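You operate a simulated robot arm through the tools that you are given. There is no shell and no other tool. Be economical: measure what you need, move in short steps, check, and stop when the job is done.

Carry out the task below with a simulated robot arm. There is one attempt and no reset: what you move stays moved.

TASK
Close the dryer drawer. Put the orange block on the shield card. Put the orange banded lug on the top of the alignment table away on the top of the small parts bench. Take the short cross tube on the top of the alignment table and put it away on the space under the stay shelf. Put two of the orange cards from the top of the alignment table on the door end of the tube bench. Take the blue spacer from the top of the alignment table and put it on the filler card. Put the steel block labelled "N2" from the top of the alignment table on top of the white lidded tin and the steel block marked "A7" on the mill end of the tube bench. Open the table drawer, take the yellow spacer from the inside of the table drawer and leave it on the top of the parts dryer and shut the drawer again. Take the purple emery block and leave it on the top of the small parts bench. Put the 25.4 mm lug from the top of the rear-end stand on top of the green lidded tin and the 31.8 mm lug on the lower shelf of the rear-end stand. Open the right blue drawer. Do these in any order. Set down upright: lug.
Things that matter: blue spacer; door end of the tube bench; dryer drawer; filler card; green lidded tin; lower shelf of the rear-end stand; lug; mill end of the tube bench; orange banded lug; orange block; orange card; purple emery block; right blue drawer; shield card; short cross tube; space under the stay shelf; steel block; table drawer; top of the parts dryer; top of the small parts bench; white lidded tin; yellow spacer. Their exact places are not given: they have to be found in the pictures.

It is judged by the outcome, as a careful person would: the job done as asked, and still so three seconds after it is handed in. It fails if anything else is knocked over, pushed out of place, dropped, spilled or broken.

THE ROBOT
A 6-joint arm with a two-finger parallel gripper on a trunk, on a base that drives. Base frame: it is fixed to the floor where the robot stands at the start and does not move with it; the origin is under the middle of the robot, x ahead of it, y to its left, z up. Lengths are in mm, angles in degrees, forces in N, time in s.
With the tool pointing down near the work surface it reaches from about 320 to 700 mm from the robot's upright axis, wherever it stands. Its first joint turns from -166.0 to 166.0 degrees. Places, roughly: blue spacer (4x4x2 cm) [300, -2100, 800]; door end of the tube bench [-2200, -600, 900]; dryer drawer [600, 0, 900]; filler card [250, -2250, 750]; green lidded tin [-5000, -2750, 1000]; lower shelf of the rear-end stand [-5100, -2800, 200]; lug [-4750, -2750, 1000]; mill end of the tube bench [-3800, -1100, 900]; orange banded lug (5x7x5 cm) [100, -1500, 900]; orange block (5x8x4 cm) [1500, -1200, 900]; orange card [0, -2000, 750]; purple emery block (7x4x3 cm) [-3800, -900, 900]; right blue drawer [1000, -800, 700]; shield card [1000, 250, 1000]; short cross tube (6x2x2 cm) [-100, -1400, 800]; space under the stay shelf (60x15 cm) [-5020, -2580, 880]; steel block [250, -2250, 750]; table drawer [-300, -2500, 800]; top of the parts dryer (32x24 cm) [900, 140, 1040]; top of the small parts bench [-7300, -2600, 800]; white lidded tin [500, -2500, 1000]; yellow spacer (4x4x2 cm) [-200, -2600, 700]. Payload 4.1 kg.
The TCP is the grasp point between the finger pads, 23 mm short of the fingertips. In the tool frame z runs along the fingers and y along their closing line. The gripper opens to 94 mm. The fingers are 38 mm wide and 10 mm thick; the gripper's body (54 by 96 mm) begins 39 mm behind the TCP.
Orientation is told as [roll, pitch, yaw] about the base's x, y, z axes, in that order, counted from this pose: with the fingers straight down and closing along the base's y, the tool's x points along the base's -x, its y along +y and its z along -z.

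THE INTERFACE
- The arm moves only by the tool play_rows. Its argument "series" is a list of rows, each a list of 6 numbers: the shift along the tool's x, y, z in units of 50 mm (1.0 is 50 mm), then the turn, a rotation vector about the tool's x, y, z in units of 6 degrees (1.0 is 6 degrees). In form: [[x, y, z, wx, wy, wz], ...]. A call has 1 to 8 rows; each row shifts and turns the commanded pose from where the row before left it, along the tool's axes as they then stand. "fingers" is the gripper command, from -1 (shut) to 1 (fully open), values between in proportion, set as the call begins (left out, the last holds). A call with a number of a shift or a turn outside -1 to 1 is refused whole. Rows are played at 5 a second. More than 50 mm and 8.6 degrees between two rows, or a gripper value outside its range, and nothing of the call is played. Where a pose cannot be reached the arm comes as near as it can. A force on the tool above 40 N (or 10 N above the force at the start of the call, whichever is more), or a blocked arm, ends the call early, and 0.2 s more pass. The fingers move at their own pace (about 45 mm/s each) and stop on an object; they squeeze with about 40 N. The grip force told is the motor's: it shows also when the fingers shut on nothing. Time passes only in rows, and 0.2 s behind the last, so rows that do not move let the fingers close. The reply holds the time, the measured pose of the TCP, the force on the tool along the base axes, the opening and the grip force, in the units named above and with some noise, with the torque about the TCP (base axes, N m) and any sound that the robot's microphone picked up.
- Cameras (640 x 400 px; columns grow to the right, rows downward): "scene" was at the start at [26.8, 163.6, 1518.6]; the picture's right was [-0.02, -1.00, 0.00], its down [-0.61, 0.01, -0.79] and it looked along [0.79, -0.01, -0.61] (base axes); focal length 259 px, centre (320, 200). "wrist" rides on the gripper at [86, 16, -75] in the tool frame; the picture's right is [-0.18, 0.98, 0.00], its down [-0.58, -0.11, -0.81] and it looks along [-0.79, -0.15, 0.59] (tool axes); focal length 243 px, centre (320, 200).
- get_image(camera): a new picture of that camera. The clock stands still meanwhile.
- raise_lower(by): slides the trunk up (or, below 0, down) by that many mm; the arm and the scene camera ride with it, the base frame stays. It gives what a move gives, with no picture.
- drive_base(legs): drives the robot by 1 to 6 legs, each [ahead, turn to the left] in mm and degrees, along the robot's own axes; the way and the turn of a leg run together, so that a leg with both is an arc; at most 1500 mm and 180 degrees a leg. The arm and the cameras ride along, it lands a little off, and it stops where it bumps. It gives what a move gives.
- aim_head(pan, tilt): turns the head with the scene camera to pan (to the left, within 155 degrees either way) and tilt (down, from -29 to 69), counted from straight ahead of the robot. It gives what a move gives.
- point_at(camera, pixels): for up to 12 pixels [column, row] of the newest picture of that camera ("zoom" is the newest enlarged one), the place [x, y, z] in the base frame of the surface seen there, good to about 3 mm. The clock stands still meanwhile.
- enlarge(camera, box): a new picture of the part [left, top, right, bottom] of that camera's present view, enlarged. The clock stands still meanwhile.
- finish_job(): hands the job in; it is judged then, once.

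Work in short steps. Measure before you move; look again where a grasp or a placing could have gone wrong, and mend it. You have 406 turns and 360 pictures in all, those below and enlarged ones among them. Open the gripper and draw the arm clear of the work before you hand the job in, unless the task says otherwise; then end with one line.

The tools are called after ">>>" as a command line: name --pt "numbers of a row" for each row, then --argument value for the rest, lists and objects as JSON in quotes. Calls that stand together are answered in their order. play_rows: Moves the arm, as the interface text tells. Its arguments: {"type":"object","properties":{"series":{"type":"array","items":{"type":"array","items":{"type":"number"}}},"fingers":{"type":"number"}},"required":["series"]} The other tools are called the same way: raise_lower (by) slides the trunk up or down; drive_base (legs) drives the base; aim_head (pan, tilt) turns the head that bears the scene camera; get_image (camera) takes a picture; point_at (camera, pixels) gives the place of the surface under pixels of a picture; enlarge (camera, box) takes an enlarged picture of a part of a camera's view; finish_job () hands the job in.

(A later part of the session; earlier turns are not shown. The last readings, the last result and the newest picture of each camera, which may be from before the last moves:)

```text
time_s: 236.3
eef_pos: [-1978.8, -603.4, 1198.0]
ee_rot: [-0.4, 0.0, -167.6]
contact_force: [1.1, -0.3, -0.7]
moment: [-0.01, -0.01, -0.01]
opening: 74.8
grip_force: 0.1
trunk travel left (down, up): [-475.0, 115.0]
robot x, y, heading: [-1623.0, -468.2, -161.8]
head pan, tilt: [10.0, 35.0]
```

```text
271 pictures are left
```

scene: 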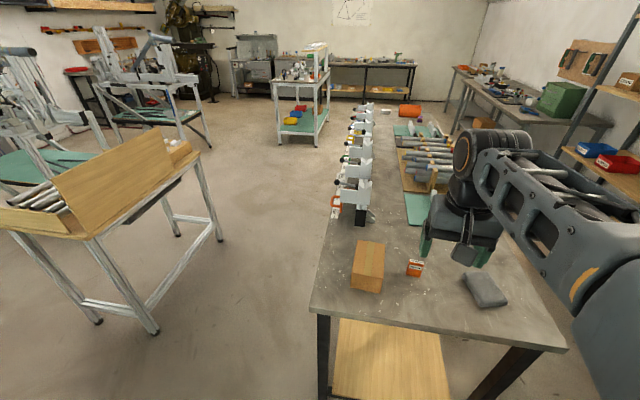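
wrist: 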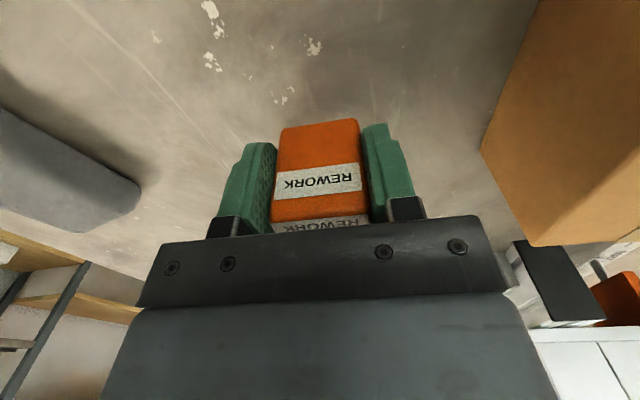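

Card 1 stands on the door end. Drive back (in reverse) for card 2.

>>> drive_base --legs '[[0, -20.5], [-1000, 0], [-850, 0], [0, -69.3], [-1000, 0], [-540, 0]]'

>>> drive_base --legs '[[0, 90]]'

>>> aim_head --pan 0 --tilt 40

>>> get_image --camera "scene"

```text
time_s: 257.3
eef_pos: [577.7, -1637.7, 1196.5]
ee_rot: [-0.3, -0.2, 102.2]
contact_force: [0.0, 0.2, 0.5]
moment: [0.02, -0.02, -0.01]
opening: 75.2
grip_force: 0.0
trunk travel left (down, up): [-475.0, 115.0]
robot x, y, heading: [712.3, -1995.0, 108.3]
head pan, tilt: [10.0, 35.0]
```

```text
time_s: 261.5
eef_pos: [352.3, -2129.1, 1198.0]
ee_rot: [-0.5, 0.0, -167.7]
contact_force: [-0.2, 0.2, 0.9]
moment: [0.0, -0.01, 0.02]
opening: 75.4
grip_force: 0.1
trunk travel left (down, up): [-475.0, 115.0]
robot x, y, heading: [707.6, -1995.9, -161.4]
head pan, tilt: [10.0, 35.0]
```

```text
time_s: 262.2
eef_pos: [353.4, -2128.1, 1197.6]
ee_rot: [-0.4, -0.1, -167.7]
contact_force: [0.9, -0.4, -0.6]
moment: [-0.03, 0.0, 0.0]
opening: 75.1
grip_force: 0.0
trunk travel left (down, up): [-475.0, 115.0]
robot x, y, heading: [709.8, -1996.5, -161.6]
head pan, tilt: [0.0, 40.0]
```

```text
270 pictures are left
```

scene: 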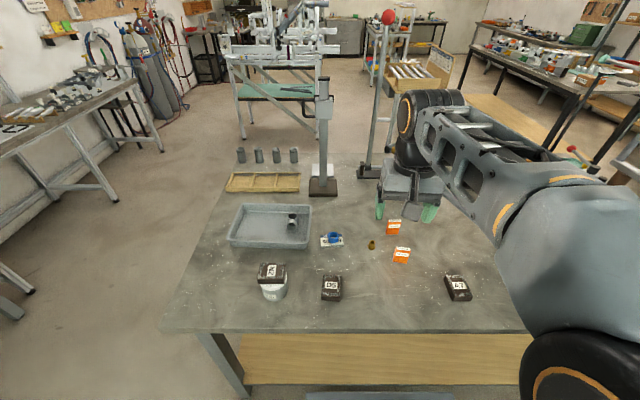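

>>> enlarge --camera "scene" --box '[370, 210, 430, 270]'

>>> point_at --camera "zoom" --pixels '[[320, 235], [240, 232], [400, 245], [325, 245], [245, 245], [395, 255], [300, 330], [310, 255]]'

```text
6.67 times, centred on (400, 240) of scene
```

zoom: 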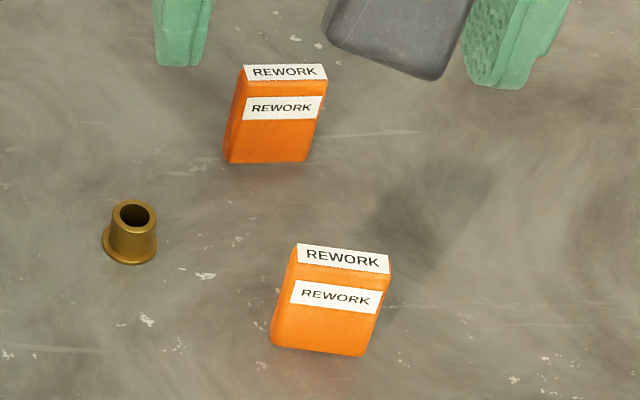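

```text
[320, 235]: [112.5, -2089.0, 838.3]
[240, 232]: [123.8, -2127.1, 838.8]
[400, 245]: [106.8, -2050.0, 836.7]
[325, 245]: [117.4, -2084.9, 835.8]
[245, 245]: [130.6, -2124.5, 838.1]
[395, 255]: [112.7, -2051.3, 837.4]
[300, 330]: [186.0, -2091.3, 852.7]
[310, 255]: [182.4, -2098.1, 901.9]
```

>>> point_at --camera "zoom" --pixels '[[303, 250], [385, 260], [384, 270], [301, 260], [343, 259], [340, 340]]'

```text
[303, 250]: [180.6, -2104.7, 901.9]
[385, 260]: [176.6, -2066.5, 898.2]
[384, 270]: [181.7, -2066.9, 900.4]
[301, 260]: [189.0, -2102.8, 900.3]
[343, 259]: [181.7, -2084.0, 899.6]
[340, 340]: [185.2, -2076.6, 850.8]
```

Card 2 centre (181,-2085). Move over and descend.

>>> play_rows --pt "0 0 0 0 0 0.65" --pt "-0.82 -0.34 0 0 0 0" --pt "-0.82 -0.34 0 0 0 0" --pt "-0.82 -0.34 0 0 0 0" --pt "-0.82 -0.34 0 0 0 0"

>>> play_rows --pt "0 0 1 0 0 0" --pt "0 0 1 0 0 0" --pt "0 0 1 0 0 0" --pt "0 0 1 0 0 0" --pt "0 0 0.8 0 0 0" --pt "0 0 0 0 0 0"

>>> get_image --camera "wrist"

```text
time_s: 263.4
eef_pos: [178.8, -2086.1, 1198.4]
ee_rot: [-0.4, -0.1, -171.5]
contact_force: [0.6, 0.0, 0.5]
moment: [-0.05, 0.02, 0.0]
opening: 75.0
grip_force: 0.1
trunk travel left (down, up): [-475.0, 115.0]
robot x, y, heading: [709.7, -1992.0, -161.5]
head pan, tilt: [0.0, 40.0]
```

```text
time_s: 264.8
eef_pos: [179.2, -2083.2, 957.7]
ee_rot: [-0.3, -0.1, -171.6]
contact_force: [-0.2, 0.5, -0.3]
moment: [-0.01, 0.0, 0.02]
opening: 75.4
grip_force: 0.0
trunk travel left (down, up): [-475.0, 115.0]
robot x, y, heading: [711.6, -1991.8, -161.7]
head pan, tilt: [0.0, 40.0]
```

```text
268 pictures are left
```

wrist: 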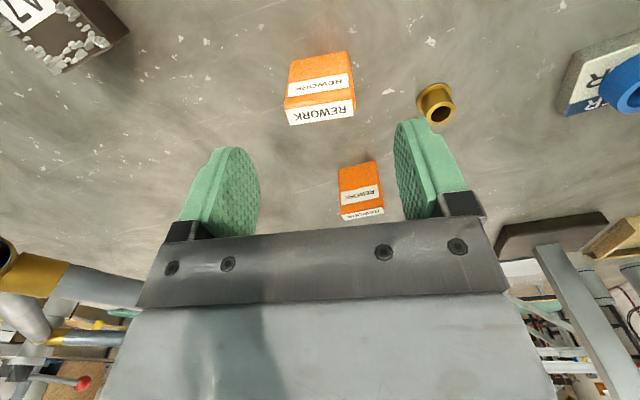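

>>> play_rows --pt "0 0 0.8 0 0 0" --pt "0 0 0.77 0 0 0" --pt "0 0 0 0 0 0"

>>> play_rows --pt "0 0 0 0 0 0" --pt "0 0 0 0 0 0" --pt "0 0 0 0 0 0" --pt "0 0 0 0 0 0" --pt "0 0 -0.6 0 0 0" --pt "0 0 -0.9 0 0 0" --pt "0 0 -0.9 0 0 0" --fingers -1

>>> play_rows --pt "0.5 0 -0.85 0 0 0" --pt "0.8 0 -0.55 0 0 0" --pt "0.8 0 -0.55 0 0 0" --pt "0.8 0 -0.55 0 0 0" --pt "0.8 0 -0.55 0 0 0"

>>> get_image --camera "wrist"

```text
time_s: 265.6
eef_pos: [179.1, -2084.2, 878.7]
ee_rot: [-0.4, 0.0, -171.5]
contact_force: [0.0, -0.1, -0.3]
moment: [-0.01, 0.0, -0.03]
opening: 75.0
grip_force: 0.1
trunk travel left (down, up): [-475.0, 115.0]
robot x, y, heading: [708.4, -1999.0, -161.7]
head pan, tilt: [0.0, 40.0]
```

```text
time_s: 267.2
eef_pos: [179.6, -2083.0, 999.4]
ee_rot: [-0.4, 0.0, -171.5]
contact_force: [-1.1, 0.6, -1.6]
moment: [0.0, 0.02, -0.03]
opening: 43.4
grip_force: 40.4
trunk travel left (down, up): [-475.0, 115.0]
robot x, y, heading: [712.0, -1994.9, -161.6]
head pan, tilt: [0.0, 40.0]
```

```text
time_s: 268.4
eef_pos: [363.8, -2057.7, 1152.1]
ee_rot: [-0.4, -0.1, -171.5]
contact_force: [-0.1, 0.0, -0.5]
moment: [-0.01, 0.0, 0.02]
opening: 43.0
grip_force: 40.1
trunk travel left (down, up): [-475.0, 115.0]
robot x, y, heading: [708.1, -1997.1, -161.7]
head pan, tilt: [0.0, 40.0]
```

```text
267 pictures are left
```

wrist: 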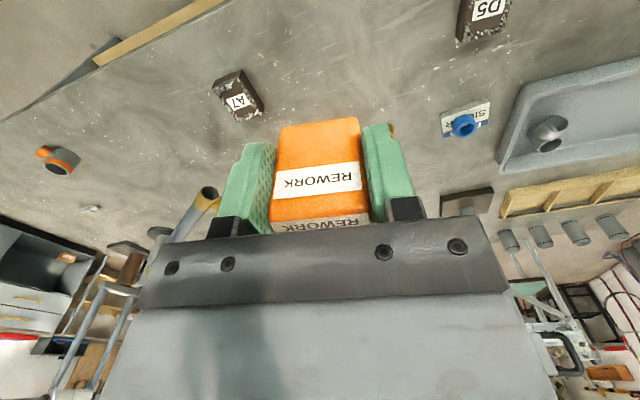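

Card 2 held. Drive to the door end again.

>>> drive_base --legs '[[0, -90], [1000, 0], [540, 0], [0, 69.3], [1000, 0], [850, 0]]'

>>> drive_base --legs '[[0, 20.5]]'

>>> aim_head --pan 10 --tilt 40

>>> get_image --camera "scene"

```text
time_s: 292.1
eef_pos: [-1962.1, -361.8, 1150.5]
ee_rot: [-0.4, 0.0, 167.0]
contact_force: [-0.4, 0.1, -0.3]
moment: [-0.01, 0.05, 0.0]
opening: 43.0
grip_force: 40.0
trunk travel left (down, up): [-475.0, 115.0]
robot x, y, heading: [-1617.5, -427.9, 177.1]
head pan, tilt: [0.0, 40.0]
```

```text
time_s: 293.6
eef_pos: [-1965.3, -485.3, 1151.4]
ee_rot: [-0.4, -0.1, -172.7]
contact_force: [-0.2, 0.4, 0.1]
moment: [-0.02, 0.04, -0.03]
opening: 43.1
grip_force: 40.2
trunk travel left (down, up): [-475.0, 115.0]
robot x, y, heading: [-1615.8, -431.4, -162.9]
head pan, tilt: [0.0, 40.0]
```

```text
time_s: 294.3
eef_pos: [-1964.9, -486.4, 1151.8]
ee_rot: [-0.5, -0.1, -172.7]
contact_force: [0.1, 0.5, -0.7]
moment: [-0.01, -0.02, -0.01]
opening: 43.3
grip_force: 40.3
trunk travel left (down, up): [-475.0, 115.0]
robot x, y, heading: [-1614.4, -428.4, -162.7]
head pan, tilt: [10.0, 40.0]
```

```text
266 pictures are left
```

scene: 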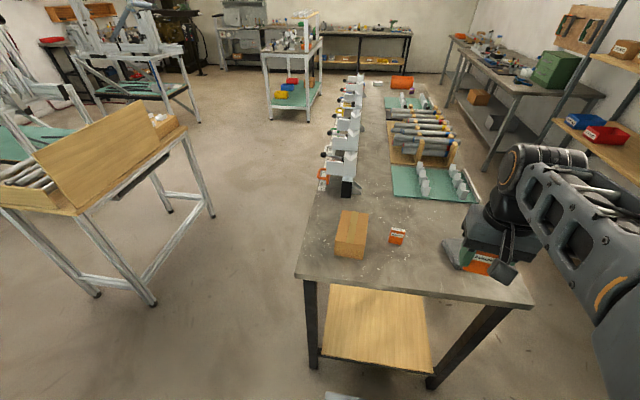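

>>> point_at --camera "scene" --pixels '[[397, 237], [405, 265], [420, 265], [350, 240], [345, 255], [452, 252], [405, 280]]'

```text
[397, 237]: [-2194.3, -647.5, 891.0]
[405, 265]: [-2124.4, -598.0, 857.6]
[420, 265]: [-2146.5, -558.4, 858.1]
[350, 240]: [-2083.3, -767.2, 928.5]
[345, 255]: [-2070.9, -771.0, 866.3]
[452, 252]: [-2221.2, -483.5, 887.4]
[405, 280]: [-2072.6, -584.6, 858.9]
```

>>> play_rows --pt "-0.785 0.424 0 0 0 0" --pt "-0.785 0.424 0 0 0 0" --pt "-0.785 0.424 0 0 0 0" --pt "-0.785 0.424 0 0 0 0" --pt "0 0 0.95 0 0 0" --pt "0 0 0.95 0 0 0" --pt "0 0 0.95 0 0 0" --pt "0 0 0.95 0 0 0"

>>> play_rows --pt "0 0 0.6 0 0 0" --pt "0 0 0.4 0 0 0" --pt "0 0 0.06 0 0 0" --pt "0 0 0.04 0 0 0" --pt "0 0 0.04 0 0 0" --pt "0 0 0 0 0 0"

```text
time_s: 296.1
eef_pos: [-2110.7, -591.1, 960.7]
ee_rot: [-0.4, -0.1, -172.7]
contact_force: [-0.7, -0.3, -0.1]
moment: [0.01, -0.01, 0.0]
opening: 43.3
grip_force: 40.0
trunk travel left (down, up): [-475.0, 115.0]
robot x, y, heading: [-1618.4, -433.0, -162.7]
head pan, tilt: [10.0, 40.0]
```

```text
time_s: 297.5
eef_pos: [-2110.6, -588.2, 904.4]
ee_rot: [-0.3, -0.2, -172.7]
contact_force: [-0.1, 0.1, 0.2]
moment: [-0.01, 0.03, 0.01]
opening: 42.9
grip_force: 39.6
trunk travel left (down, up): [-475.0, 115.0]
robot x, y, heading: [-1617.8, -431.6, -162.9]
head pan, tilt: [10.0, 40.0]
```

>>> play_rows --pt "0 0 0.05 0 0 0" --pt "0 0 0.04 0 0 0" --pt "0 0 0.02 0 0 0" --pt "0 0 0 0 0 0"

```text
time_s: 298.5
eef_pos: [-2110.2, -588.1, 899.0]
ee_rot: [-0.4, -0.2, -172.9]
contact_force: [0.9, 0.4, 4.1]
moment: [-0.11, 0.0, 0.0]
opening: 43.3
grip_force: 40.2
trunk travel left (down, up): [-475.0, 115.0]
robot x, y, heading: [-1619.3, -428.4, -162.8]
head pan, tilt: [10.0, 40.0]
```

Contact. Release, lift, retract and check.

>>> play_rows --pt "0 0 0 0 0 0" --pt "0 0 0 0 0 0" --pt "0 0 0 0 0 0" --pt "0 0 -0.5 0 0 0" --pt "0 0 -1 0 0 0" --pt "0 0 -1 0 0 0" --pt "0 0 -1 0 0 0" --pt "0 0 -1 0 0 0" --fingers 0.6

>>> play_rows --pt "0.8 -0.3 0 0 0 0" --pt "0.8 -0.3 0 0 0 0" --pt "0.8 -0.3 0 0 0 0"

>>> get_image --camera "scene"

```text
time_s: 300.3
eef_pos: [-2110.3, -590.1, 1123.6]
ee_rot: [-0.4, -0.1, -172.7]
contact_force: [-0.1, 0.3, 0.8]
moment: [0.06, 0.0, -0.03]
opening: 75.1
grip_force: 0.1
trunk travel left (down, up): [-475.0, 115.0]
robot x, y, heading: [-1621.4, -435.2, -162.7]
head pan, tilt: [10.0, 40.0]
```

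```text
time_s: 301.1
eef_pos: [-1996.1, -530.0, 1124.6]
ee_rot: [-0.4, 0.0, -172.7]
contact_force: [0.1, -0.2, 0.1]
moment: [-0.01, 0.04, -0.02]
opening: 75.1
grip_force: 0.1
trunk travel left (down, up): [-475.0, 115.0]
robot x, y, heading: [-1619.3, -428.3, -162.7]
head pan, tilt: [10.0, 40.0]
```

```text
265 pictures are left
```

scene: 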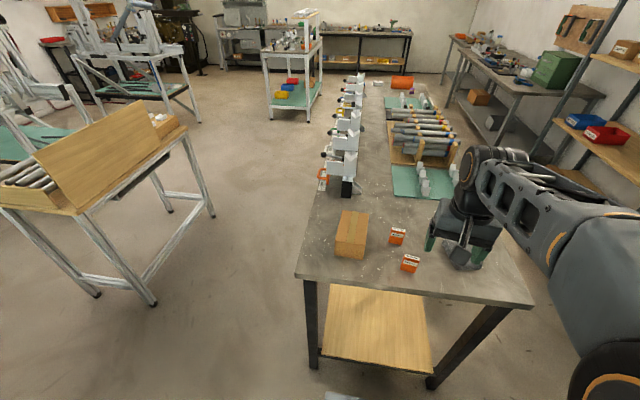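

Both cards stand on the door end. Return for A7.

>>> drive_base --legs '[[0, -20], [-1000, 0], [-850, 0], [0, -68.5], [-1000, 0], [-400, 0]]'

>>> drive_base --legs '[[0, 90]]'

>>> aim_head --pan 5 --tilt 42

>>> get_image --camera "scene"

>>> get_image --camera "wrist"

```text
time_s: 321.4
eef_pos: [570.0, -1471.6, 1125.4]
ee_rot: [-0.5, -0.1, 98.8]
contact_force: [-0.3, -0.1, -1.0]
moment: [-0.02, 0.0, 0.01]
opening: 75.2
grip_force: 0.1
trunk travel left (down, up): [-475.0, 115.0]
robot x, y, heading: [677.5, -1846.4, 108.8]
head pan, tilt: [10.0, 40.0]
```

```text
time_s: 325.6
eef_pos: [301.7, -1958.8, 1125.2]
ee_rot: [-0.4, -0.2, -171.2]
contact_force: [1.3, 0.1, 0.5]
moment: [0.0, -0.01, 0.01]
opening: 75.3
grip_force: 0.0
trunk travel left (down, up): [-475.0, 115.0]
robot x, y, heading: [677.4, -1851.7, -161.1]
head pan, tilt: [10.0, 40.0]
```

```text
time_s: 326.3
eef_pos: [302.6, -1959.1, 1124.0]
ee_rot: [-0.5, 0.0, -171.2]
contact_force: [-0.1, -0.7, -0.2]
moment: [-0.02, 0.0, -0.02]
opening: 75.3
grip_force: 0.0
trunk travel left (down, up): [-475.0, 115.0]
robot x, y, heading: [679.9, -1848.7, -161.1]
head pan, tilt: [5.0, 42.0]
```

```text
264 pictures are left
```

scene: 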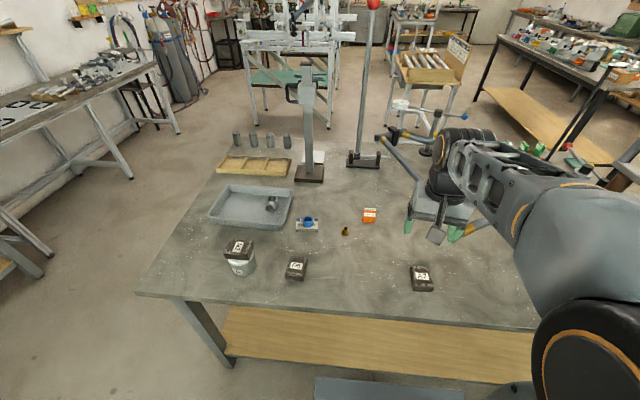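

```text
263 pictures are left
```

wrist: 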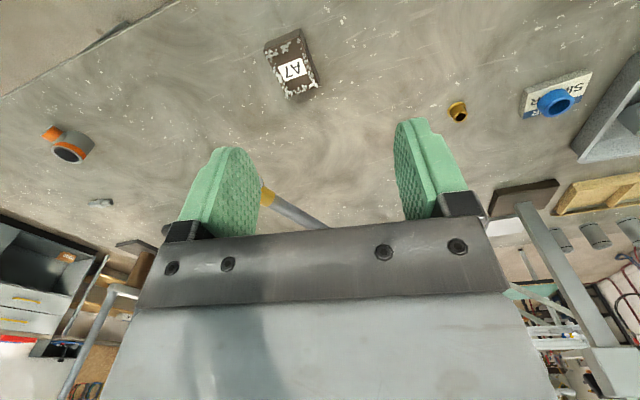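

>>> enlarge --camera "scene" --box '[390, 250, 450, 300]'

>>> point_at --camera "zoom" --pixels '[[245, 145], [420, 140], [265, 265], [450, 255], [345, 205], [330, 150], [355, 260]]'

```text
8.00 times, centred on (420, 275) of scene
```

zoom: 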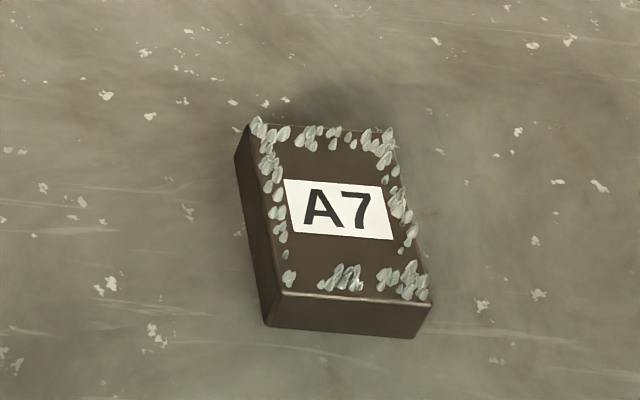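

```text
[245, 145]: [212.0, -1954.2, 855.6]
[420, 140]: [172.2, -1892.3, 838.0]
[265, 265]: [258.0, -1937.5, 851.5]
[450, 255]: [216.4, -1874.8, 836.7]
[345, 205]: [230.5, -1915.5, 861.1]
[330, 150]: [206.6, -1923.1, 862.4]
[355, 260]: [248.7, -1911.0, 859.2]
```

A7 centre ≈ (231,-1917), short side along tool y at yaw -164. Position and descend.

>>> play_rows --pt "0 0 0 0 0 -0.6" --pt "0 0 0 0 0 -0.6" --pt "-0.57 -0.6 0 0 0 0" --pt "-0.57 -0.6 0 0 0 0" --pt "0 0 1 0 0 0" --pt "0 0 1 0 0 0" --pt "0 0 1 0 0 0" --pt "0 0 0 0 0 0"

>>> get_image --camera "wrist"

```text
time_s: 328.1
eef_pos: [230.5, -1917.6, 974.7]
ee_rot: [-0.4, 0.0, -163.9]
contact_force: [-0.7, 0.2, 0.2]
moment: [0.01, 0.01, 0.03]
opening: 74.9
grip_force: 0.1
trunk travel left (down, up): [-475.0, 115.0]
robot x, y, heading: [677.5, -1850.1, -161.0]
head pan, tilt: [5.0, 42.0]
```

```text
261 pictures are left
```

wrist: 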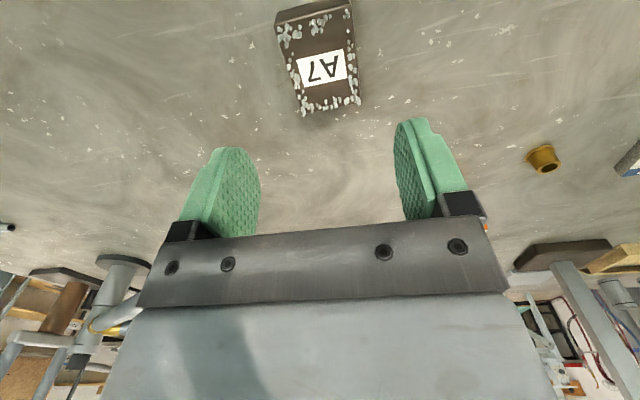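

Rotate 5° more to square up, descend, grip.

>>> play_rows --pt "0 0 0 0 0 -0.9" --pt "0 0 0.9 0 0 0" --pt "0 0 0.9 0 0 0" --pt "0 0 0.37 0 0 0" --pt "0 0 0 0 0 0"

>>> play_rows --pt "0 0 0 0 0 0" --pt "0 0 0 0 0 0" --pt "0 0 0 0 0 0" --pt "0 0 0 0 0 0" --pt "0 0 -0.6 0 0 0" --pt "0 0 -0.9 0 0 0" --pt "0 0 -0.9 0 0 0" --pt "0.5 0 -0.8 0 0 0" --fingers -1

>>> play_rows --pt "0.8 0 -0.5 0 0 0" --pt "0.6 0 -0.5 0 0 0"

>>> get_image --camera "wrist"

```text
time_s: 329.3
eef_pos: [229.5, -1916.2, 867.9]
ee_rot: [-0.5, 0.0, -158.5]
contact_force: [-1.2, -0.5, 0.3]
moment: [-0.02, 0.0, 0.0]
opening: 75.3
grip_force: 0.1
trunk travel left (down, up): [-475.0, 115.0]
robot x, y, heading: [682.4, -1845.8, -160.8]
head pan, tilt: [5.0, 42.0]
```

```text
time_s: 331.1
eef_pos: [252.7, -1908.0, 1025.5]
ee_rot: [-0.4, 0.2, -158.5]
contact_force: [0.9, -0.9, -7.5]
moment: [0.03, -0.01, 0.01]
opening: 51.8
grip_force: 40.1
trunk travel left (down, up): [-475.0, 115.0]
robot x, y, heading: [680.2, -1848.8, -160.9]
head pan, tilt: [5.0, 42.0]
```

```text
time_s: 331.7
eef_pos: [321.2, -1882.8, 1076.1]
ee_rot: [-0.5, 0.0, -158.5]
contact_force: [-0.1, 1.2, -7.1]
moment: [-0.01, 0.04, 0.01]
opening: 51.7
grip_force: 40.2
trunk travel left (down, up): [-475.0, 115.0]
robot x, y, heading: [682.9, -1848.3, -160.9]
head pan, tilt: [5.0, 42.0]
```

```text
260 pictures are left
```

wrist: 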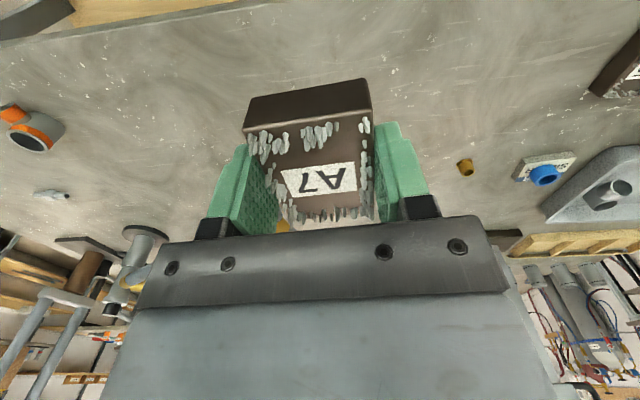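

A7 held. Drive to the corner of the alignment table and look down the aisle south of the tube bench.

>>> drive_base --legs '[[0, -90], [1000, 0], [370, 0], [0, 90]]'

>>> aim_head --pan 0 --tilt 20

>>> get_image --camera "scene"

```text
time_s: 346.6
eef_pos: [-123.1, -577.2, 1074.8]
ee_rot: [-0.4, 0.0, -158.2]
contact_force: [0.0, 0.9, -6.9]
moment: [0.02, 0.0, 0.0]
opening: 51.8
grip_force: 40.5
trunk travel left (down, up): [-475.0, 115.0]
robot x, y, heading: [237.3, -536.5, -160.7]
head pan, tilt: [5.0, 42.0]
```

```text
time_s: 347.4
eef_pos: [-122.4, -578.0, 1075.3]
ee_rot: [-0.4, 0.0, -158.1]
contact_force: [-0.6, -0.7, -6.6]
moment: [-0.01, -0.01, -0.02]
opening: 52.0
grip_force: 39.6
trunk travel left (down, up): [-475.0, 115.0]
robot x, y, heading: [235.9, -539.7, -161.0]
head pan, tilt: [0.0, 20.0]
```

```text
259 pictures are left
```

scene: 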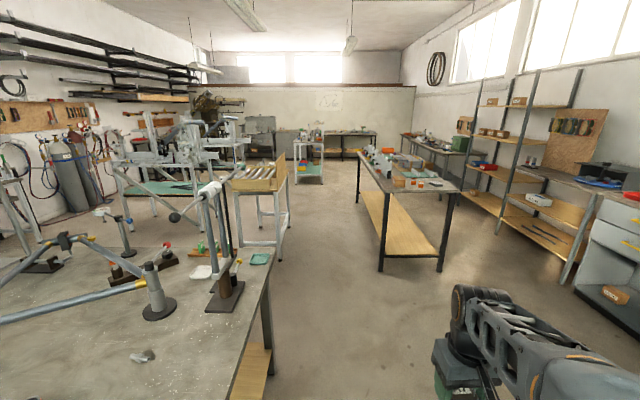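

>>> point_at --camera "scene" --pixels '[[279, 260], [290, 232], [320, 183], [381, 272], [298, 183], [357, 202], [325, 160], [248, 240], [310, 137], [300, 147], [375, 165], [360, 157]]'

>>> enlarge --camera "scene" --box '[220, 100, 460, 280]'

```text
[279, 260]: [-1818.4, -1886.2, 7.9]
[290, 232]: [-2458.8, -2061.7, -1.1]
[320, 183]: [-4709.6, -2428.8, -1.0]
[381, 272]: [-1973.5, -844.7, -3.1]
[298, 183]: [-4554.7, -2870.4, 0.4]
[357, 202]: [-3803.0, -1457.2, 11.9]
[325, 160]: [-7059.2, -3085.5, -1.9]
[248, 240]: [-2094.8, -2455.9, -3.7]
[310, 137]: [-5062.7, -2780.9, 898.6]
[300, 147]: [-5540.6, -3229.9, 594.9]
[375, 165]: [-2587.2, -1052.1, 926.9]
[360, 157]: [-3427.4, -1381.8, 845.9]
```

```text
2.22 times, centred on (340, 190) of scene
```

zoom: 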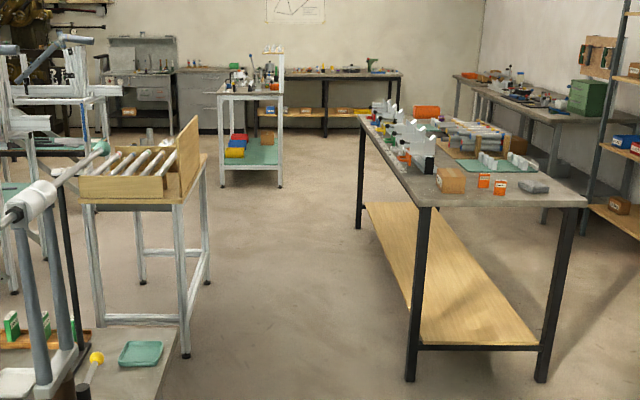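

The aisle is clear (s≈600). Drive down to the mill end and face the tube bench.

>>> drive_base --legs '[[0, -0.5], [1300, 0], [1300, 0], [1270, 0], [0, -90]]'

>>> aim_head --pan 0 --tilt 35

>>> get_image --camera "scene"

```text
time_s: 370.3
eef_pos: [-3461.9, -1440.3, 1074.8]
ee_rot: [-0.4, 0.0, 111.7]
contact_force: [-0.3, 0.6, -7.4]
moment: [-0.01, -0.04, 0.03]
opening: 51.7
grip_force: 40.0
trunk travel left (down, up): [-475.0, 115.0]
robot x, y, heading: [-3423.6, -1797.2, 109.4]
head pan, tilt: [0.0, 20.0]
```

```text
time_s: 371.0
eef_pos: [-3461.6, -1441.9, 1075.5]
ee_rot: [-0.4, 0.0, 111.8]
contact_force: [-0.1, 0.2, -6.3]
moment: [0.0, 0.01, 0.02]
opening: 51.8
grip_force: 40.6
trunk travel left (down, up): [-475.0, 115.0]
robot x, y, heading: [-3420.8, -1799.5, 109.2]
head pan, tilt: [0.0, 35.0]
```

```text
257 pictures are left
```

scene: 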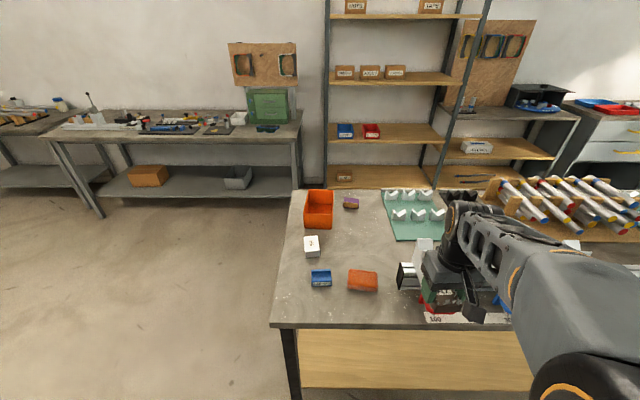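

>>> enlarge --camera "scene" --box '[260, 170, 440, 330]'

>>> point_at --camera "scene" --pixels '[[351, 203], [312, 245], [320, 278], [362, 280], [350, 245], [300, 305], [318, 212], [275, 320], [290, 200], [385, 260], [340, 305], [365, 225]]'

```text
2.50 times, centred on (350, 250) of scene
```

zoom: 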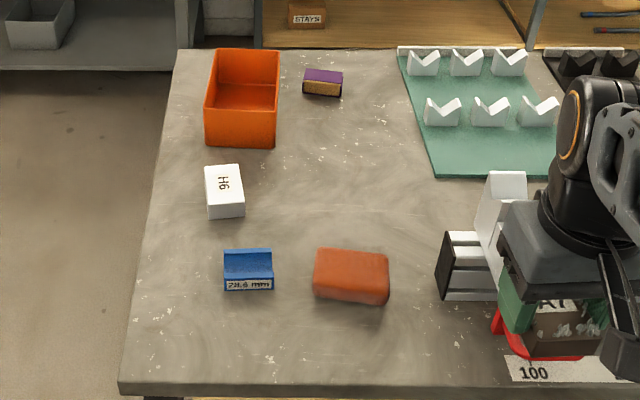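

```text
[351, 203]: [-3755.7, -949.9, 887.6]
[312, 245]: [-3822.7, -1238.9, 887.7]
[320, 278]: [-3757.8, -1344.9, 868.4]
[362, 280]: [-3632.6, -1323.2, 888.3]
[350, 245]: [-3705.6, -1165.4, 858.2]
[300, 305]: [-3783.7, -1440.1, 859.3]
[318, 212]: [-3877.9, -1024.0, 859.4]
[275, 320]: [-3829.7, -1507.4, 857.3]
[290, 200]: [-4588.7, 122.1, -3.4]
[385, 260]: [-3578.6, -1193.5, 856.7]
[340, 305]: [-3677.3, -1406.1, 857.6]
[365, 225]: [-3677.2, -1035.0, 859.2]
```

Free spot at ≈(-3725,-1160). Move the base 120 mm closer and go over it.

>>> drive_base --legs '[[120, 0]]'

```text
time_s: 372.3
eef_pos: [-3501.8, -1327.5, 1075.4]
ee_rot: [-0.4, 0.0, 111.8]
contact_force: [0.8, 0.0, -6.8]
moment: [-0.01, -0.05, -0.01]
opening: 51.6
grip_force: 39.8
trunk travel left (down, up): [-475.0, 115.0]
robot x, y, heading: [-3462.5, -1686.2, 109.4]
head pan, tilt: [0.0, 35.0]
```

>>> play_rows --pt "-0.793 0.483 0 0 0 0" --pt "-0.793 0.483 0 0 0 0" --pt "-0.793 0.483 0 0 0 0" --pt "-0.793 0.483 0 0 0 0" --pt "-0.793 0.483 0 0 0 0" --pt "-0.793 0.483 0 0 0 0" --pt "0 0 0.8 0 0 0" --pt "0 0 0.8 0 0 0"

>>> get_image --camera "wrist"

```text
time_s: 374.1
eef_pos: [-3723.6, -1160.6, 994.5]
ee_rot: [-0.4, 0.1, 111.8]
contact_force: [-0.1, -0.3, -6.2]
moment: [0.0, -0.02, 0.0]
opening: 51.8
grip_force: 40.2
trunk travel left (down, up): [-475.0, 115.0]
robot x, y, heading: [-3463.1, -1689.1, 109.1]
head pan, tilt: [0.0, 35.0]
```

```text
255 pictures are left
```

wrist: 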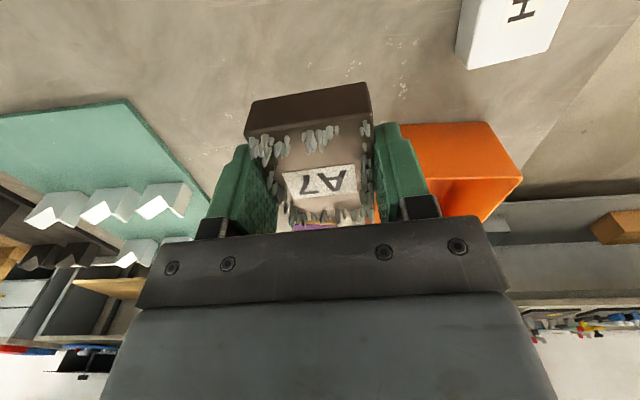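

Clear underneath. Lower to 893 and creep.

>>> play_rows --pt "0 0 0.9 0 0 0" --pt "0 0 0.9 0 0 0" --pt "0 0 0.24 0 0 0" --pt "0 0 0 0 0 0"

>>> play_rows --pt "0 0 0.04 0 0 0" --pt "0 0 0.04 0 0 0" --pt "0 0 0.03 0 0 0" --pt "0 0 0 0 0 0"

```text
time_s: 375.1
eef_pos: [-3722.6, -1161.1, 892.2]
ee_rot: [-0.4, 0.1, 111.8]
contact_force: [-0.9, 0.5, -6.7]
moment: [-0.02, 0.02, 0.0]
opening: 51.8
grip_force: 39.6
trunk travel left (down, up): [-475.0, 115.0]
robot x, y, heading: [-3465.6, -1685.2, 109.2]
head pan, tilt: [0.0, 35.0]
```

```text
time_s: 376.1
eef_pos: [-3722.6, -1159.0, 888.2]
ee_rot: [-0.4, 0.0, 111.8]
contact_force: [-0.4, 0.3, -3.0]
moment: [0.09, 0.15, -0.01]
opening: 51.6
grip_force: 39.5
trunk travel left (down, up): [-475.0, 115.0]
robot x, y, heading: [-3463.7, -1685.4, 109.4]
head pan, tilt: [0.0, 35.0]
```

Touching. One more mm, release and rise.

>>> play_rows --pt "0 0 0.02 0 0 0" --pt "0 0 0 0 0 0"

>>> play_rows --pt "0 0 0 0 0 0" --pt "0 0 0 0 0 0" --pt "0 0 0 0 0 0" --pt "0 0 -0.5 0 0 0" --pt "0 0 -1 0 0 0" --pt "0 0 -1 0 0 0" --pt "0 0 -1 0 0 0" --fingers 0.7

>>> get_image --camera "wrist"

```text
time_s: 376.7
eef_pos: [-3723.6, -1159.6, 886.7]
ee_rot: [-0.5, -0.1, 111.9]
contact_force: [-0.9, 1.1, 8.7]
moment: [-0.62, 0.23, -0.03]
opening: 51.7
grip_force: 40.4
trunk travel left (down, up): [-475.0, 115.0]
robot x, y, heading: [-3463.3, -1692.4, 109.2]
head pan, tilt: [0.0, 35.0]
```

```text
time_s: 378.3
eef_pos: [-3723.5, -1160.8, 1060.7]
ee_rot: [-0.4, 0.1, 111.7]
contact_force: [0.9, -0.6, 0.0]
moment: [-0.02, 0.01, -0.02]
opening: 79.9
grip_force: 0.1
trunk travel left (down, up): [-475.0, 115.0]
robot x, y, heading: [-3465.9, -1686.0, 109.3]
head pan, tilt: [0.0, 35.0]
```

```text
254 pictures are left
```

wrist: 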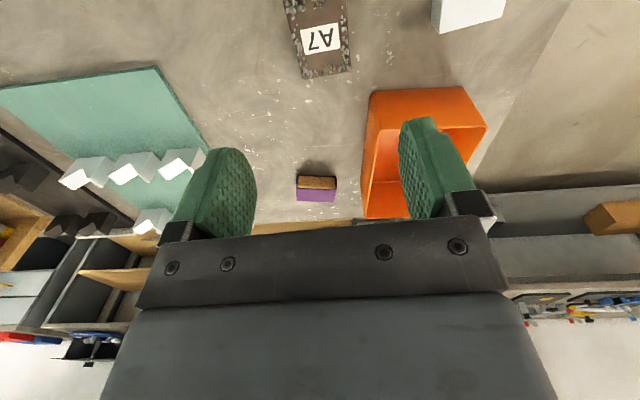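

A7 placed. Next the purple emery block, better reached from the mill-end side. Retract the arm and drive round.

>>> play_rows --pt "0.9 0 -0.3 0 0 0" --pt "0.9 0 -0.3 0 0 0" --pt "0.9 0 -0.3 0 0 0" --pt "0.9 0 -0.3 0 0 0" --pt "0.9 0 0 0 0 0"

>>> drive_base --legs '[[-120, 0], [0, 89.5], [600, 0], [0, -90], [840, 0], [0, -90]]'

>>> aim_head --pan 0 --tilt 42

>>> get_image --camera "scene"

```text
time_s: 379.5
eef_pos: [-3640.2, -1371.1, 1120.4]
ee_rot: [-0.4, 0.0, 111.7]
contact_force: [-0.2, -0.2, 0.0]
moment: [0.01, -0.03, -0.03]
opening: 79.6
grip_force: 0.0
trunk travel left (down, up): [-475.0, 115.0]
robot x, y, heading: [-3464.6, -1689.7, 109.3]
head pan, tilt: [0.0, 35.0]
```

```text
time_s: 399.3
eef_pos: [-3952.1, -1029.4, 1118.5]
ee_rot: [-0.4, 0.0, 21.1]
contact_force: [0.0, 0.1, -0.2]
moment: [-0.03, -0.02, 0.01]
opening: 79.8
grip_force: 0.1
trunk travel left (down, up): [-475.0, 115.0]
robot x, y, heading: [-4276.1, -1183.8, 18.7]
head pan, tilt: [0.0, 35.0]
```

```text
time_s: 399.9
eef_pos: [-3953.0, -1029.2, 1120.2]
ee_rot: [-0.3, 0.0, 21.2]
contact_force: [0.2, -0.1, -0.3]
moment: [-0.01, 0.0, 0.01]
opening: 80.0
grip_force: 0.1
trunk travel left (down, up): [-475.0, 115.0]
robot x, y, heading: [-4277.1, -1185.6, 18.8]
head pan, tilt: [0.0, 42.0]
```

```text
253 pictures are left
```

scene: 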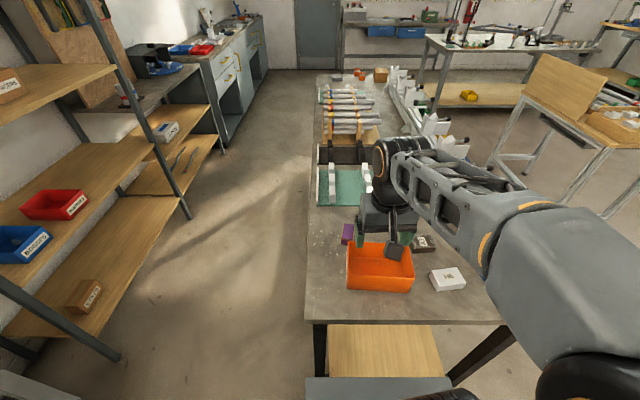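

>>> enlarge --camera "scene" --box '[310, 200, 430, 300]'

>>> point_at --camera "zoom" --pixels '[[190, 125], [225, 130], [180, 170], [215, 175], [200, 150], [230, 160], [205, 185], [195, 240], [480, 210], [200, 310], [505, 320]]'

```text
4.00 times, centred on (370, 250) of scene
```

zoom: 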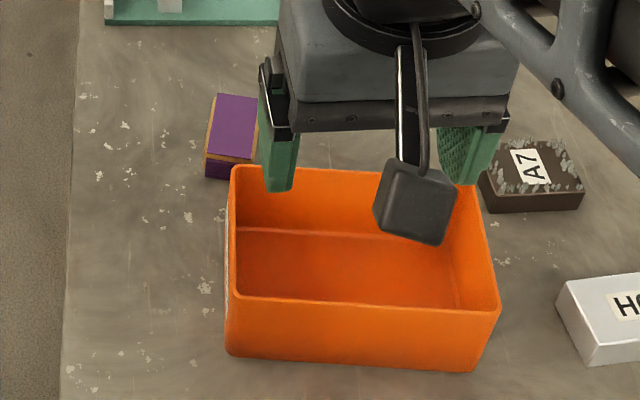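

```text
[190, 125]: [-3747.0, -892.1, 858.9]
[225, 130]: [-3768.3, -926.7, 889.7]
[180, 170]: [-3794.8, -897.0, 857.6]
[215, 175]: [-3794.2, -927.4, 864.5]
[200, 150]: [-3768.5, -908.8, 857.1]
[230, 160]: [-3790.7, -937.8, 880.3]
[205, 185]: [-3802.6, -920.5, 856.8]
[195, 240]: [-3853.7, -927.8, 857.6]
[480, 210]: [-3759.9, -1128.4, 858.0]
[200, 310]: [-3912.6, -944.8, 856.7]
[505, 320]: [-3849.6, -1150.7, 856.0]
```

>>> play_rows --pt "-0.88 0.08 0 0 0 0" --pt "-0.88 0.08 0 0 0 0" --pt "-0.88 0.08 0 0 0 0" --pt "-0.88 0.08 0 0 0 0" --pt "-0.88 0.08 0 0 0 0" --pt "0 0 0 0 0 0"

>>> get_image --camera "wrist"

>>> enlarge --camera "scene" --box '[310, 190, 430, 290]'

```text
time_s: 401.3
eef_pos: [-3754.5, -930.7, 1120.7]
ee_rot: [-0.4, 0.1, 21.3]
contact_force: [0.3, -0.8, -0.1]
moment: [0.03, 0.02, 0.0]
opening: 79.8
grip_force: 0.0
trunk travel left (down, up): [-475.0, 115.0]
robot x, y, heading: [-4275.4, -1185.0, 18.6]
head pan, tilt: [0.0, 42.0]
```

```text
251 pictures are left
```

wrist: 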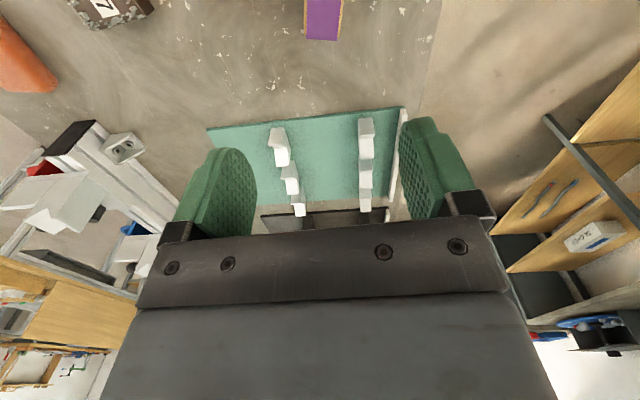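

```text
4.00 times, centred on (370, 240) of scene
```

zoom: 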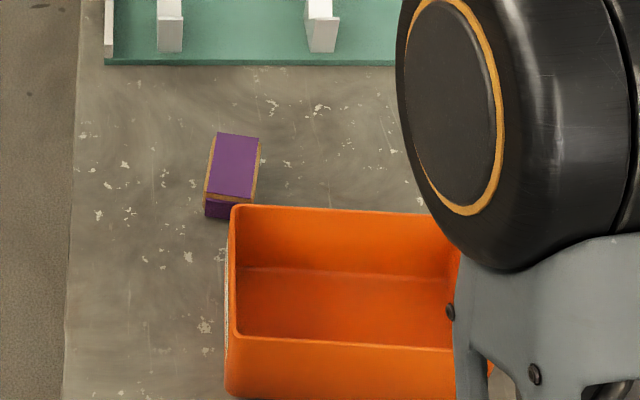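

>>> point_at --camera "zoom" --pixels '[[219, 137], [256, 140], [210, 192], [250, 196], [233, 165], [240, 210], [440, 218], [235, 340], [250, 205], [207, 210]]'

```text
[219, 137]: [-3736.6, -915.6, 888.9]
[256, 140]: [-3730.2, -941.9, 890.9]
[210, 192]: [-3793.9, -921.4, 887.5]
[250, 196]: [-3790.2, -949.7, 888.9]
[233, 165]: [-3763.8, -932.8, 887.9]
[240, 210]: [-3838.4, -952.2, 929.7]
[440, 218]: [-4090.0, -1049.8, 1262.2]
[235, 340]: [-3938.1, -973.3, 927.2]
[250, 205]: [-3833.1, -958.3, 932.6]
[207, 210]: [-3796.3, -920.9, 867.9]
```

Emery centre (-3763,-932), top 889, bin rim beside it (z 931). I'll turn the tool ~-105° so the camera hangs over the free side and close along the block's length.

>>> play_rows --pt "0 0 0 0 0 1" --pt "0 0 0 0 0 1" --pt "0 0 0 0 0 1" --pt "0 0 0 0 0 1" --pt "0 0 0 0 0 1" --pt "0 0 0 0 0 1" --pt "0 0 0 0 0 1" --pt "0 0 0 0 0 1" --fingers 0.8

>>> play_rows --pt "0 0 0 0 0 1" --pt "0 0 0 0 0 1" --pt "0 0 0 0 0 1" --pt "0 0 0 0 0 1" --pt "0 0 0 0 0 1" --pt "0 0 0 0 0 1" --pt "0 0 0 0 0 1" --pt "0 0 0 0 0 1"

>>> play_rows --pt "0 0 0 0 0 1" --pt "0 -0.17 0 0 0 0.5" --pt "0 0 1 0 0 0" --pt "0 0 1 0 0 0" --pt "0 0 0.4 0 0 0" --pt "0 0 0 0 0 0"

>>> get_image --camera "wrist"

```text
time_s: 403.1
eef_pos: [-3754.1, -931.1, 1120.2]
ee_rot: [-0.3, -0.3, -26.9]
contact_force: [0.6, -0.7, 0.1]
moment: [0.0, -0.01, 0.02]
opening: 84.6
grip_force: 0.1
trunk travel left (down, up): [-475.0, 115.0]
robot x, y, heading: [-4275.5, -1186.8, 18.9]
head pan, tilt: [0.0, 42.0]
```

```text
time_s: 404.9
eef_pos: [-3753.8, -932.2, 1120.7]
ee_rot: [0.1, -0.4, -74.9]
contact_force: [-0.1, 0.0, 0.5]
moment: [0.0, 0.02, 0.01]
opening: 84.4
grip_force: 0.2
trunk travel left (down, up): [-475.0, 115.0]
robot x, y, heading: [-4274.3, -1181.9, 18.8]
head pan, tilt: [0.0, 42.0]
```

```text
time_s: 406.3
eef_pos: [-3761.8, -933.6, 1000.0]
ee_rot: [0.2, -0.3, -83.8]
contact_force: [-0.3, 0.1, 0.7]
moment: [0.01, 0.03, 0.0]
opening: 84.2
grip_force: 0.1
trunk travel left (down, up): [-475.0, 115.0]
robot x, y, heading: [-4274.4, -1183.1, 18.8]
head pan, tilt: [0.0, 42.0]
```

```text
249 pictures are left
```

wrist: 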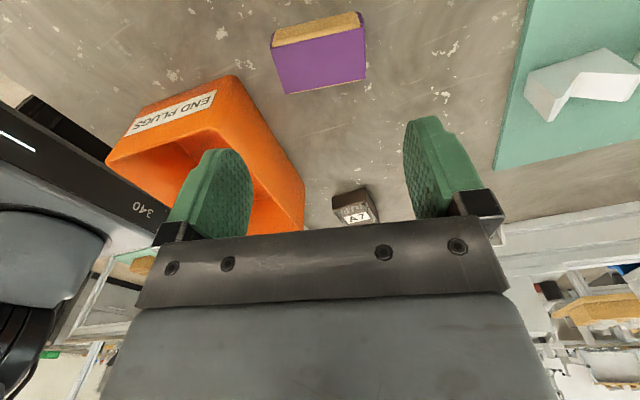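

Aligned. Descend to 886 and grip.

>>> play_rows --pt "0.05 0 0.9 0 0 0" --pt "0 0 0.9 0 0 0" --pt "0 0 0.48 0 0 0" --pt "0 0 0 0 0 0"

>>> play_rows --pt "0 0 0 0 0 0" --pt "0 0 0 0 0 0" --pt "0 0 0 0 0 0" --pt "0 0 0 0 0 0" --pt "0 0 -0.6 0 0 0" --pt "0 0 -0.9 0 0 0" --pt "0 0 -0.9 0 0 0" --pt "0 0 -0.9 0 0 0" --fingers -1

>>> get_image --camera "wrist"

```text
time_s: 407.3
eef_pos: [-3762.1, -931.7, 886.2]
ee_rot: [0.1, -0.5, -83.8]
contact_force: [-1.0, 0.6, -0.6]
moment: [-0.01, 0.01, 0.01]
opening: 84.6
grip_force: 0.0
trunk travel left (down, up): [-475.0, 115.0]
robot x, y, heading: [-4276.2, -1182.7, 18.6]
head pan, tilt: [0.0, 42.0]
```

```text
time_s: 409.1
eef_pos: [-3762.7, -929.8, 1052.4]
ee_rot: [0.2, -0.3, -83.8]
contact_force: [-0.5, -0.2, 0.1]
moment: [0.01, 0.01, 0.02]
opening: 62.6
grip_force: 40.2
trunk travel left (down, up): [-475.0, 115.0]
robot x, y, heading: [-4276.4, -1188.9, 18.6]
head pan, tilt: [0.0, 42.0]
```

```text
248 pictures are left
```

wrist: 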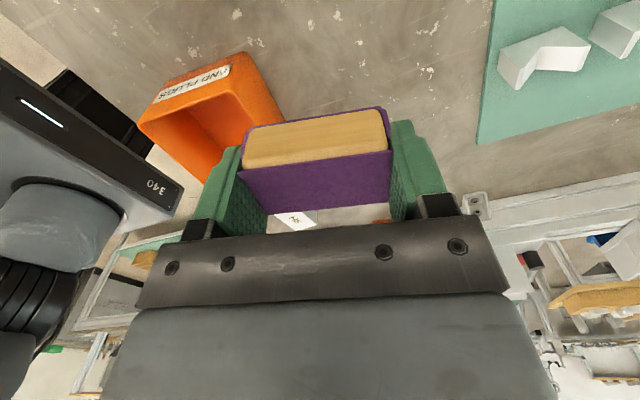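

Held. Retract and turn around to view the small parts bench.

>>> play_rows --pt "-0.32 -0.88 -0.2 0 0 0" --pt "-0.32 -0.88 -0.2 0 0 0" --pt "-0.32 -0.88 -0.2 0 0 0" --pt "-0.32 -0.88 -0.2 0 0 0" --pt "-0.32 -0.88 -0.2 0 0 0"

>>> drive_base --legs '[[-100, 0], [0, 180]]'

>>> aim_head --pan 10 --tilt 20

>>> get_image --camera "scene"

```text
time_s: 410.3
eef_pos: [-3974.8, -1033.0, 1102.0]
ee_rot: [0.1, -0.4, -83.8]
contact_force: [0.1, -0.4, 0.3]
moment: [0.01, -0.02, 0.03]
opening: 62.8
grip_force: 40.1
trunk travel left (down, up): [-475.0, 115.0]
robot x, y, heading: [-4279.1, -1182.9, 18.7]
head pan, tilt: [0.0, 42.0]
```

```text
time_s: 418.8
eef_pos: [-4673.5, -1367.4, 1102.0]
ee_rot: [0.1, -0.4, 96.2]
contact_force: [-0.4, -0.9, -0.6]
moment: [-0.01, -0.03, 0.02]
opening: 63.1
grip_force: 39.8
trunk travel left (down, up): [-475.0, 115.0]
robot x, y, heading: [-4369.3, -1214.4, -161.5]
head pan, tilt: [0.0, 42.0]
```

```text
time_s: 419.7
eef_pos: [-4674.0, -1365.8, 1101.0]
ee_rot: [0.1, -0.4, 96.2]
contact_force: [0.0, 1.0, -0.7]
moment: [0.0, -0.01, 0.05]
opening: 62.9
grip_force: 40.1
trunk travel left (down, up): [-475.0, 115.0]
robot x, y, heading: [-4369.6, -1213.0, -161.5]
head pan, tilt: [10.0, 20.0]
```

```text
247 pictures are left
```

scene: 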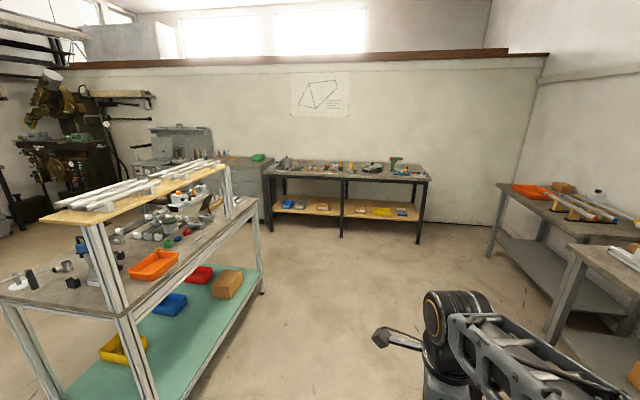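

>>> point_at --camera "scene" --pixels '[[420, 182], [272, 172], [418, 242], [270, 226], [265, 292], [340, 175], [390, 178], [230, 240], [255, 205], [310, 168], [490, 250], [350, 182]]'

>>> enlarge --camera "scene" --box '[250, 140, 450, 250]'

```text
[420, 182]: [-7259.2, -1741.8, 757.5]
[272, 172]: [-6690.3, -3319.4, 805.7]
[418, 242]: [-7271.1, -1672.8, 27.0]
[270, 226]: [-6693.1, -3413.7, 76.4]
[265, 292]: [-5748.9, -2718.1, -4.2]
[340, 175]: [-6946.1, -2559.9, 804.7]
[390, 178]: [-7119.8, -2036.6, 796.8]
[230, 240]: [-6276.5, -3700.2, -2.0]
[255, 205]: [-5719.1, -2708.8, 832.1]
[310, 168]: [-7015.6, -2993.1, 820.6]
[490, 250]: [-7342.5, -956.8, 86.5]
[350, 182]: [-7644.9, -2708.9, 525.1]
```

```text
3.20 times, centred on (350, 195) of scene
```

zoom: 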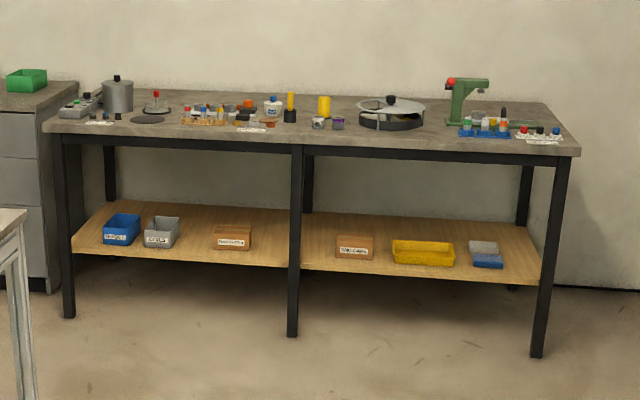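

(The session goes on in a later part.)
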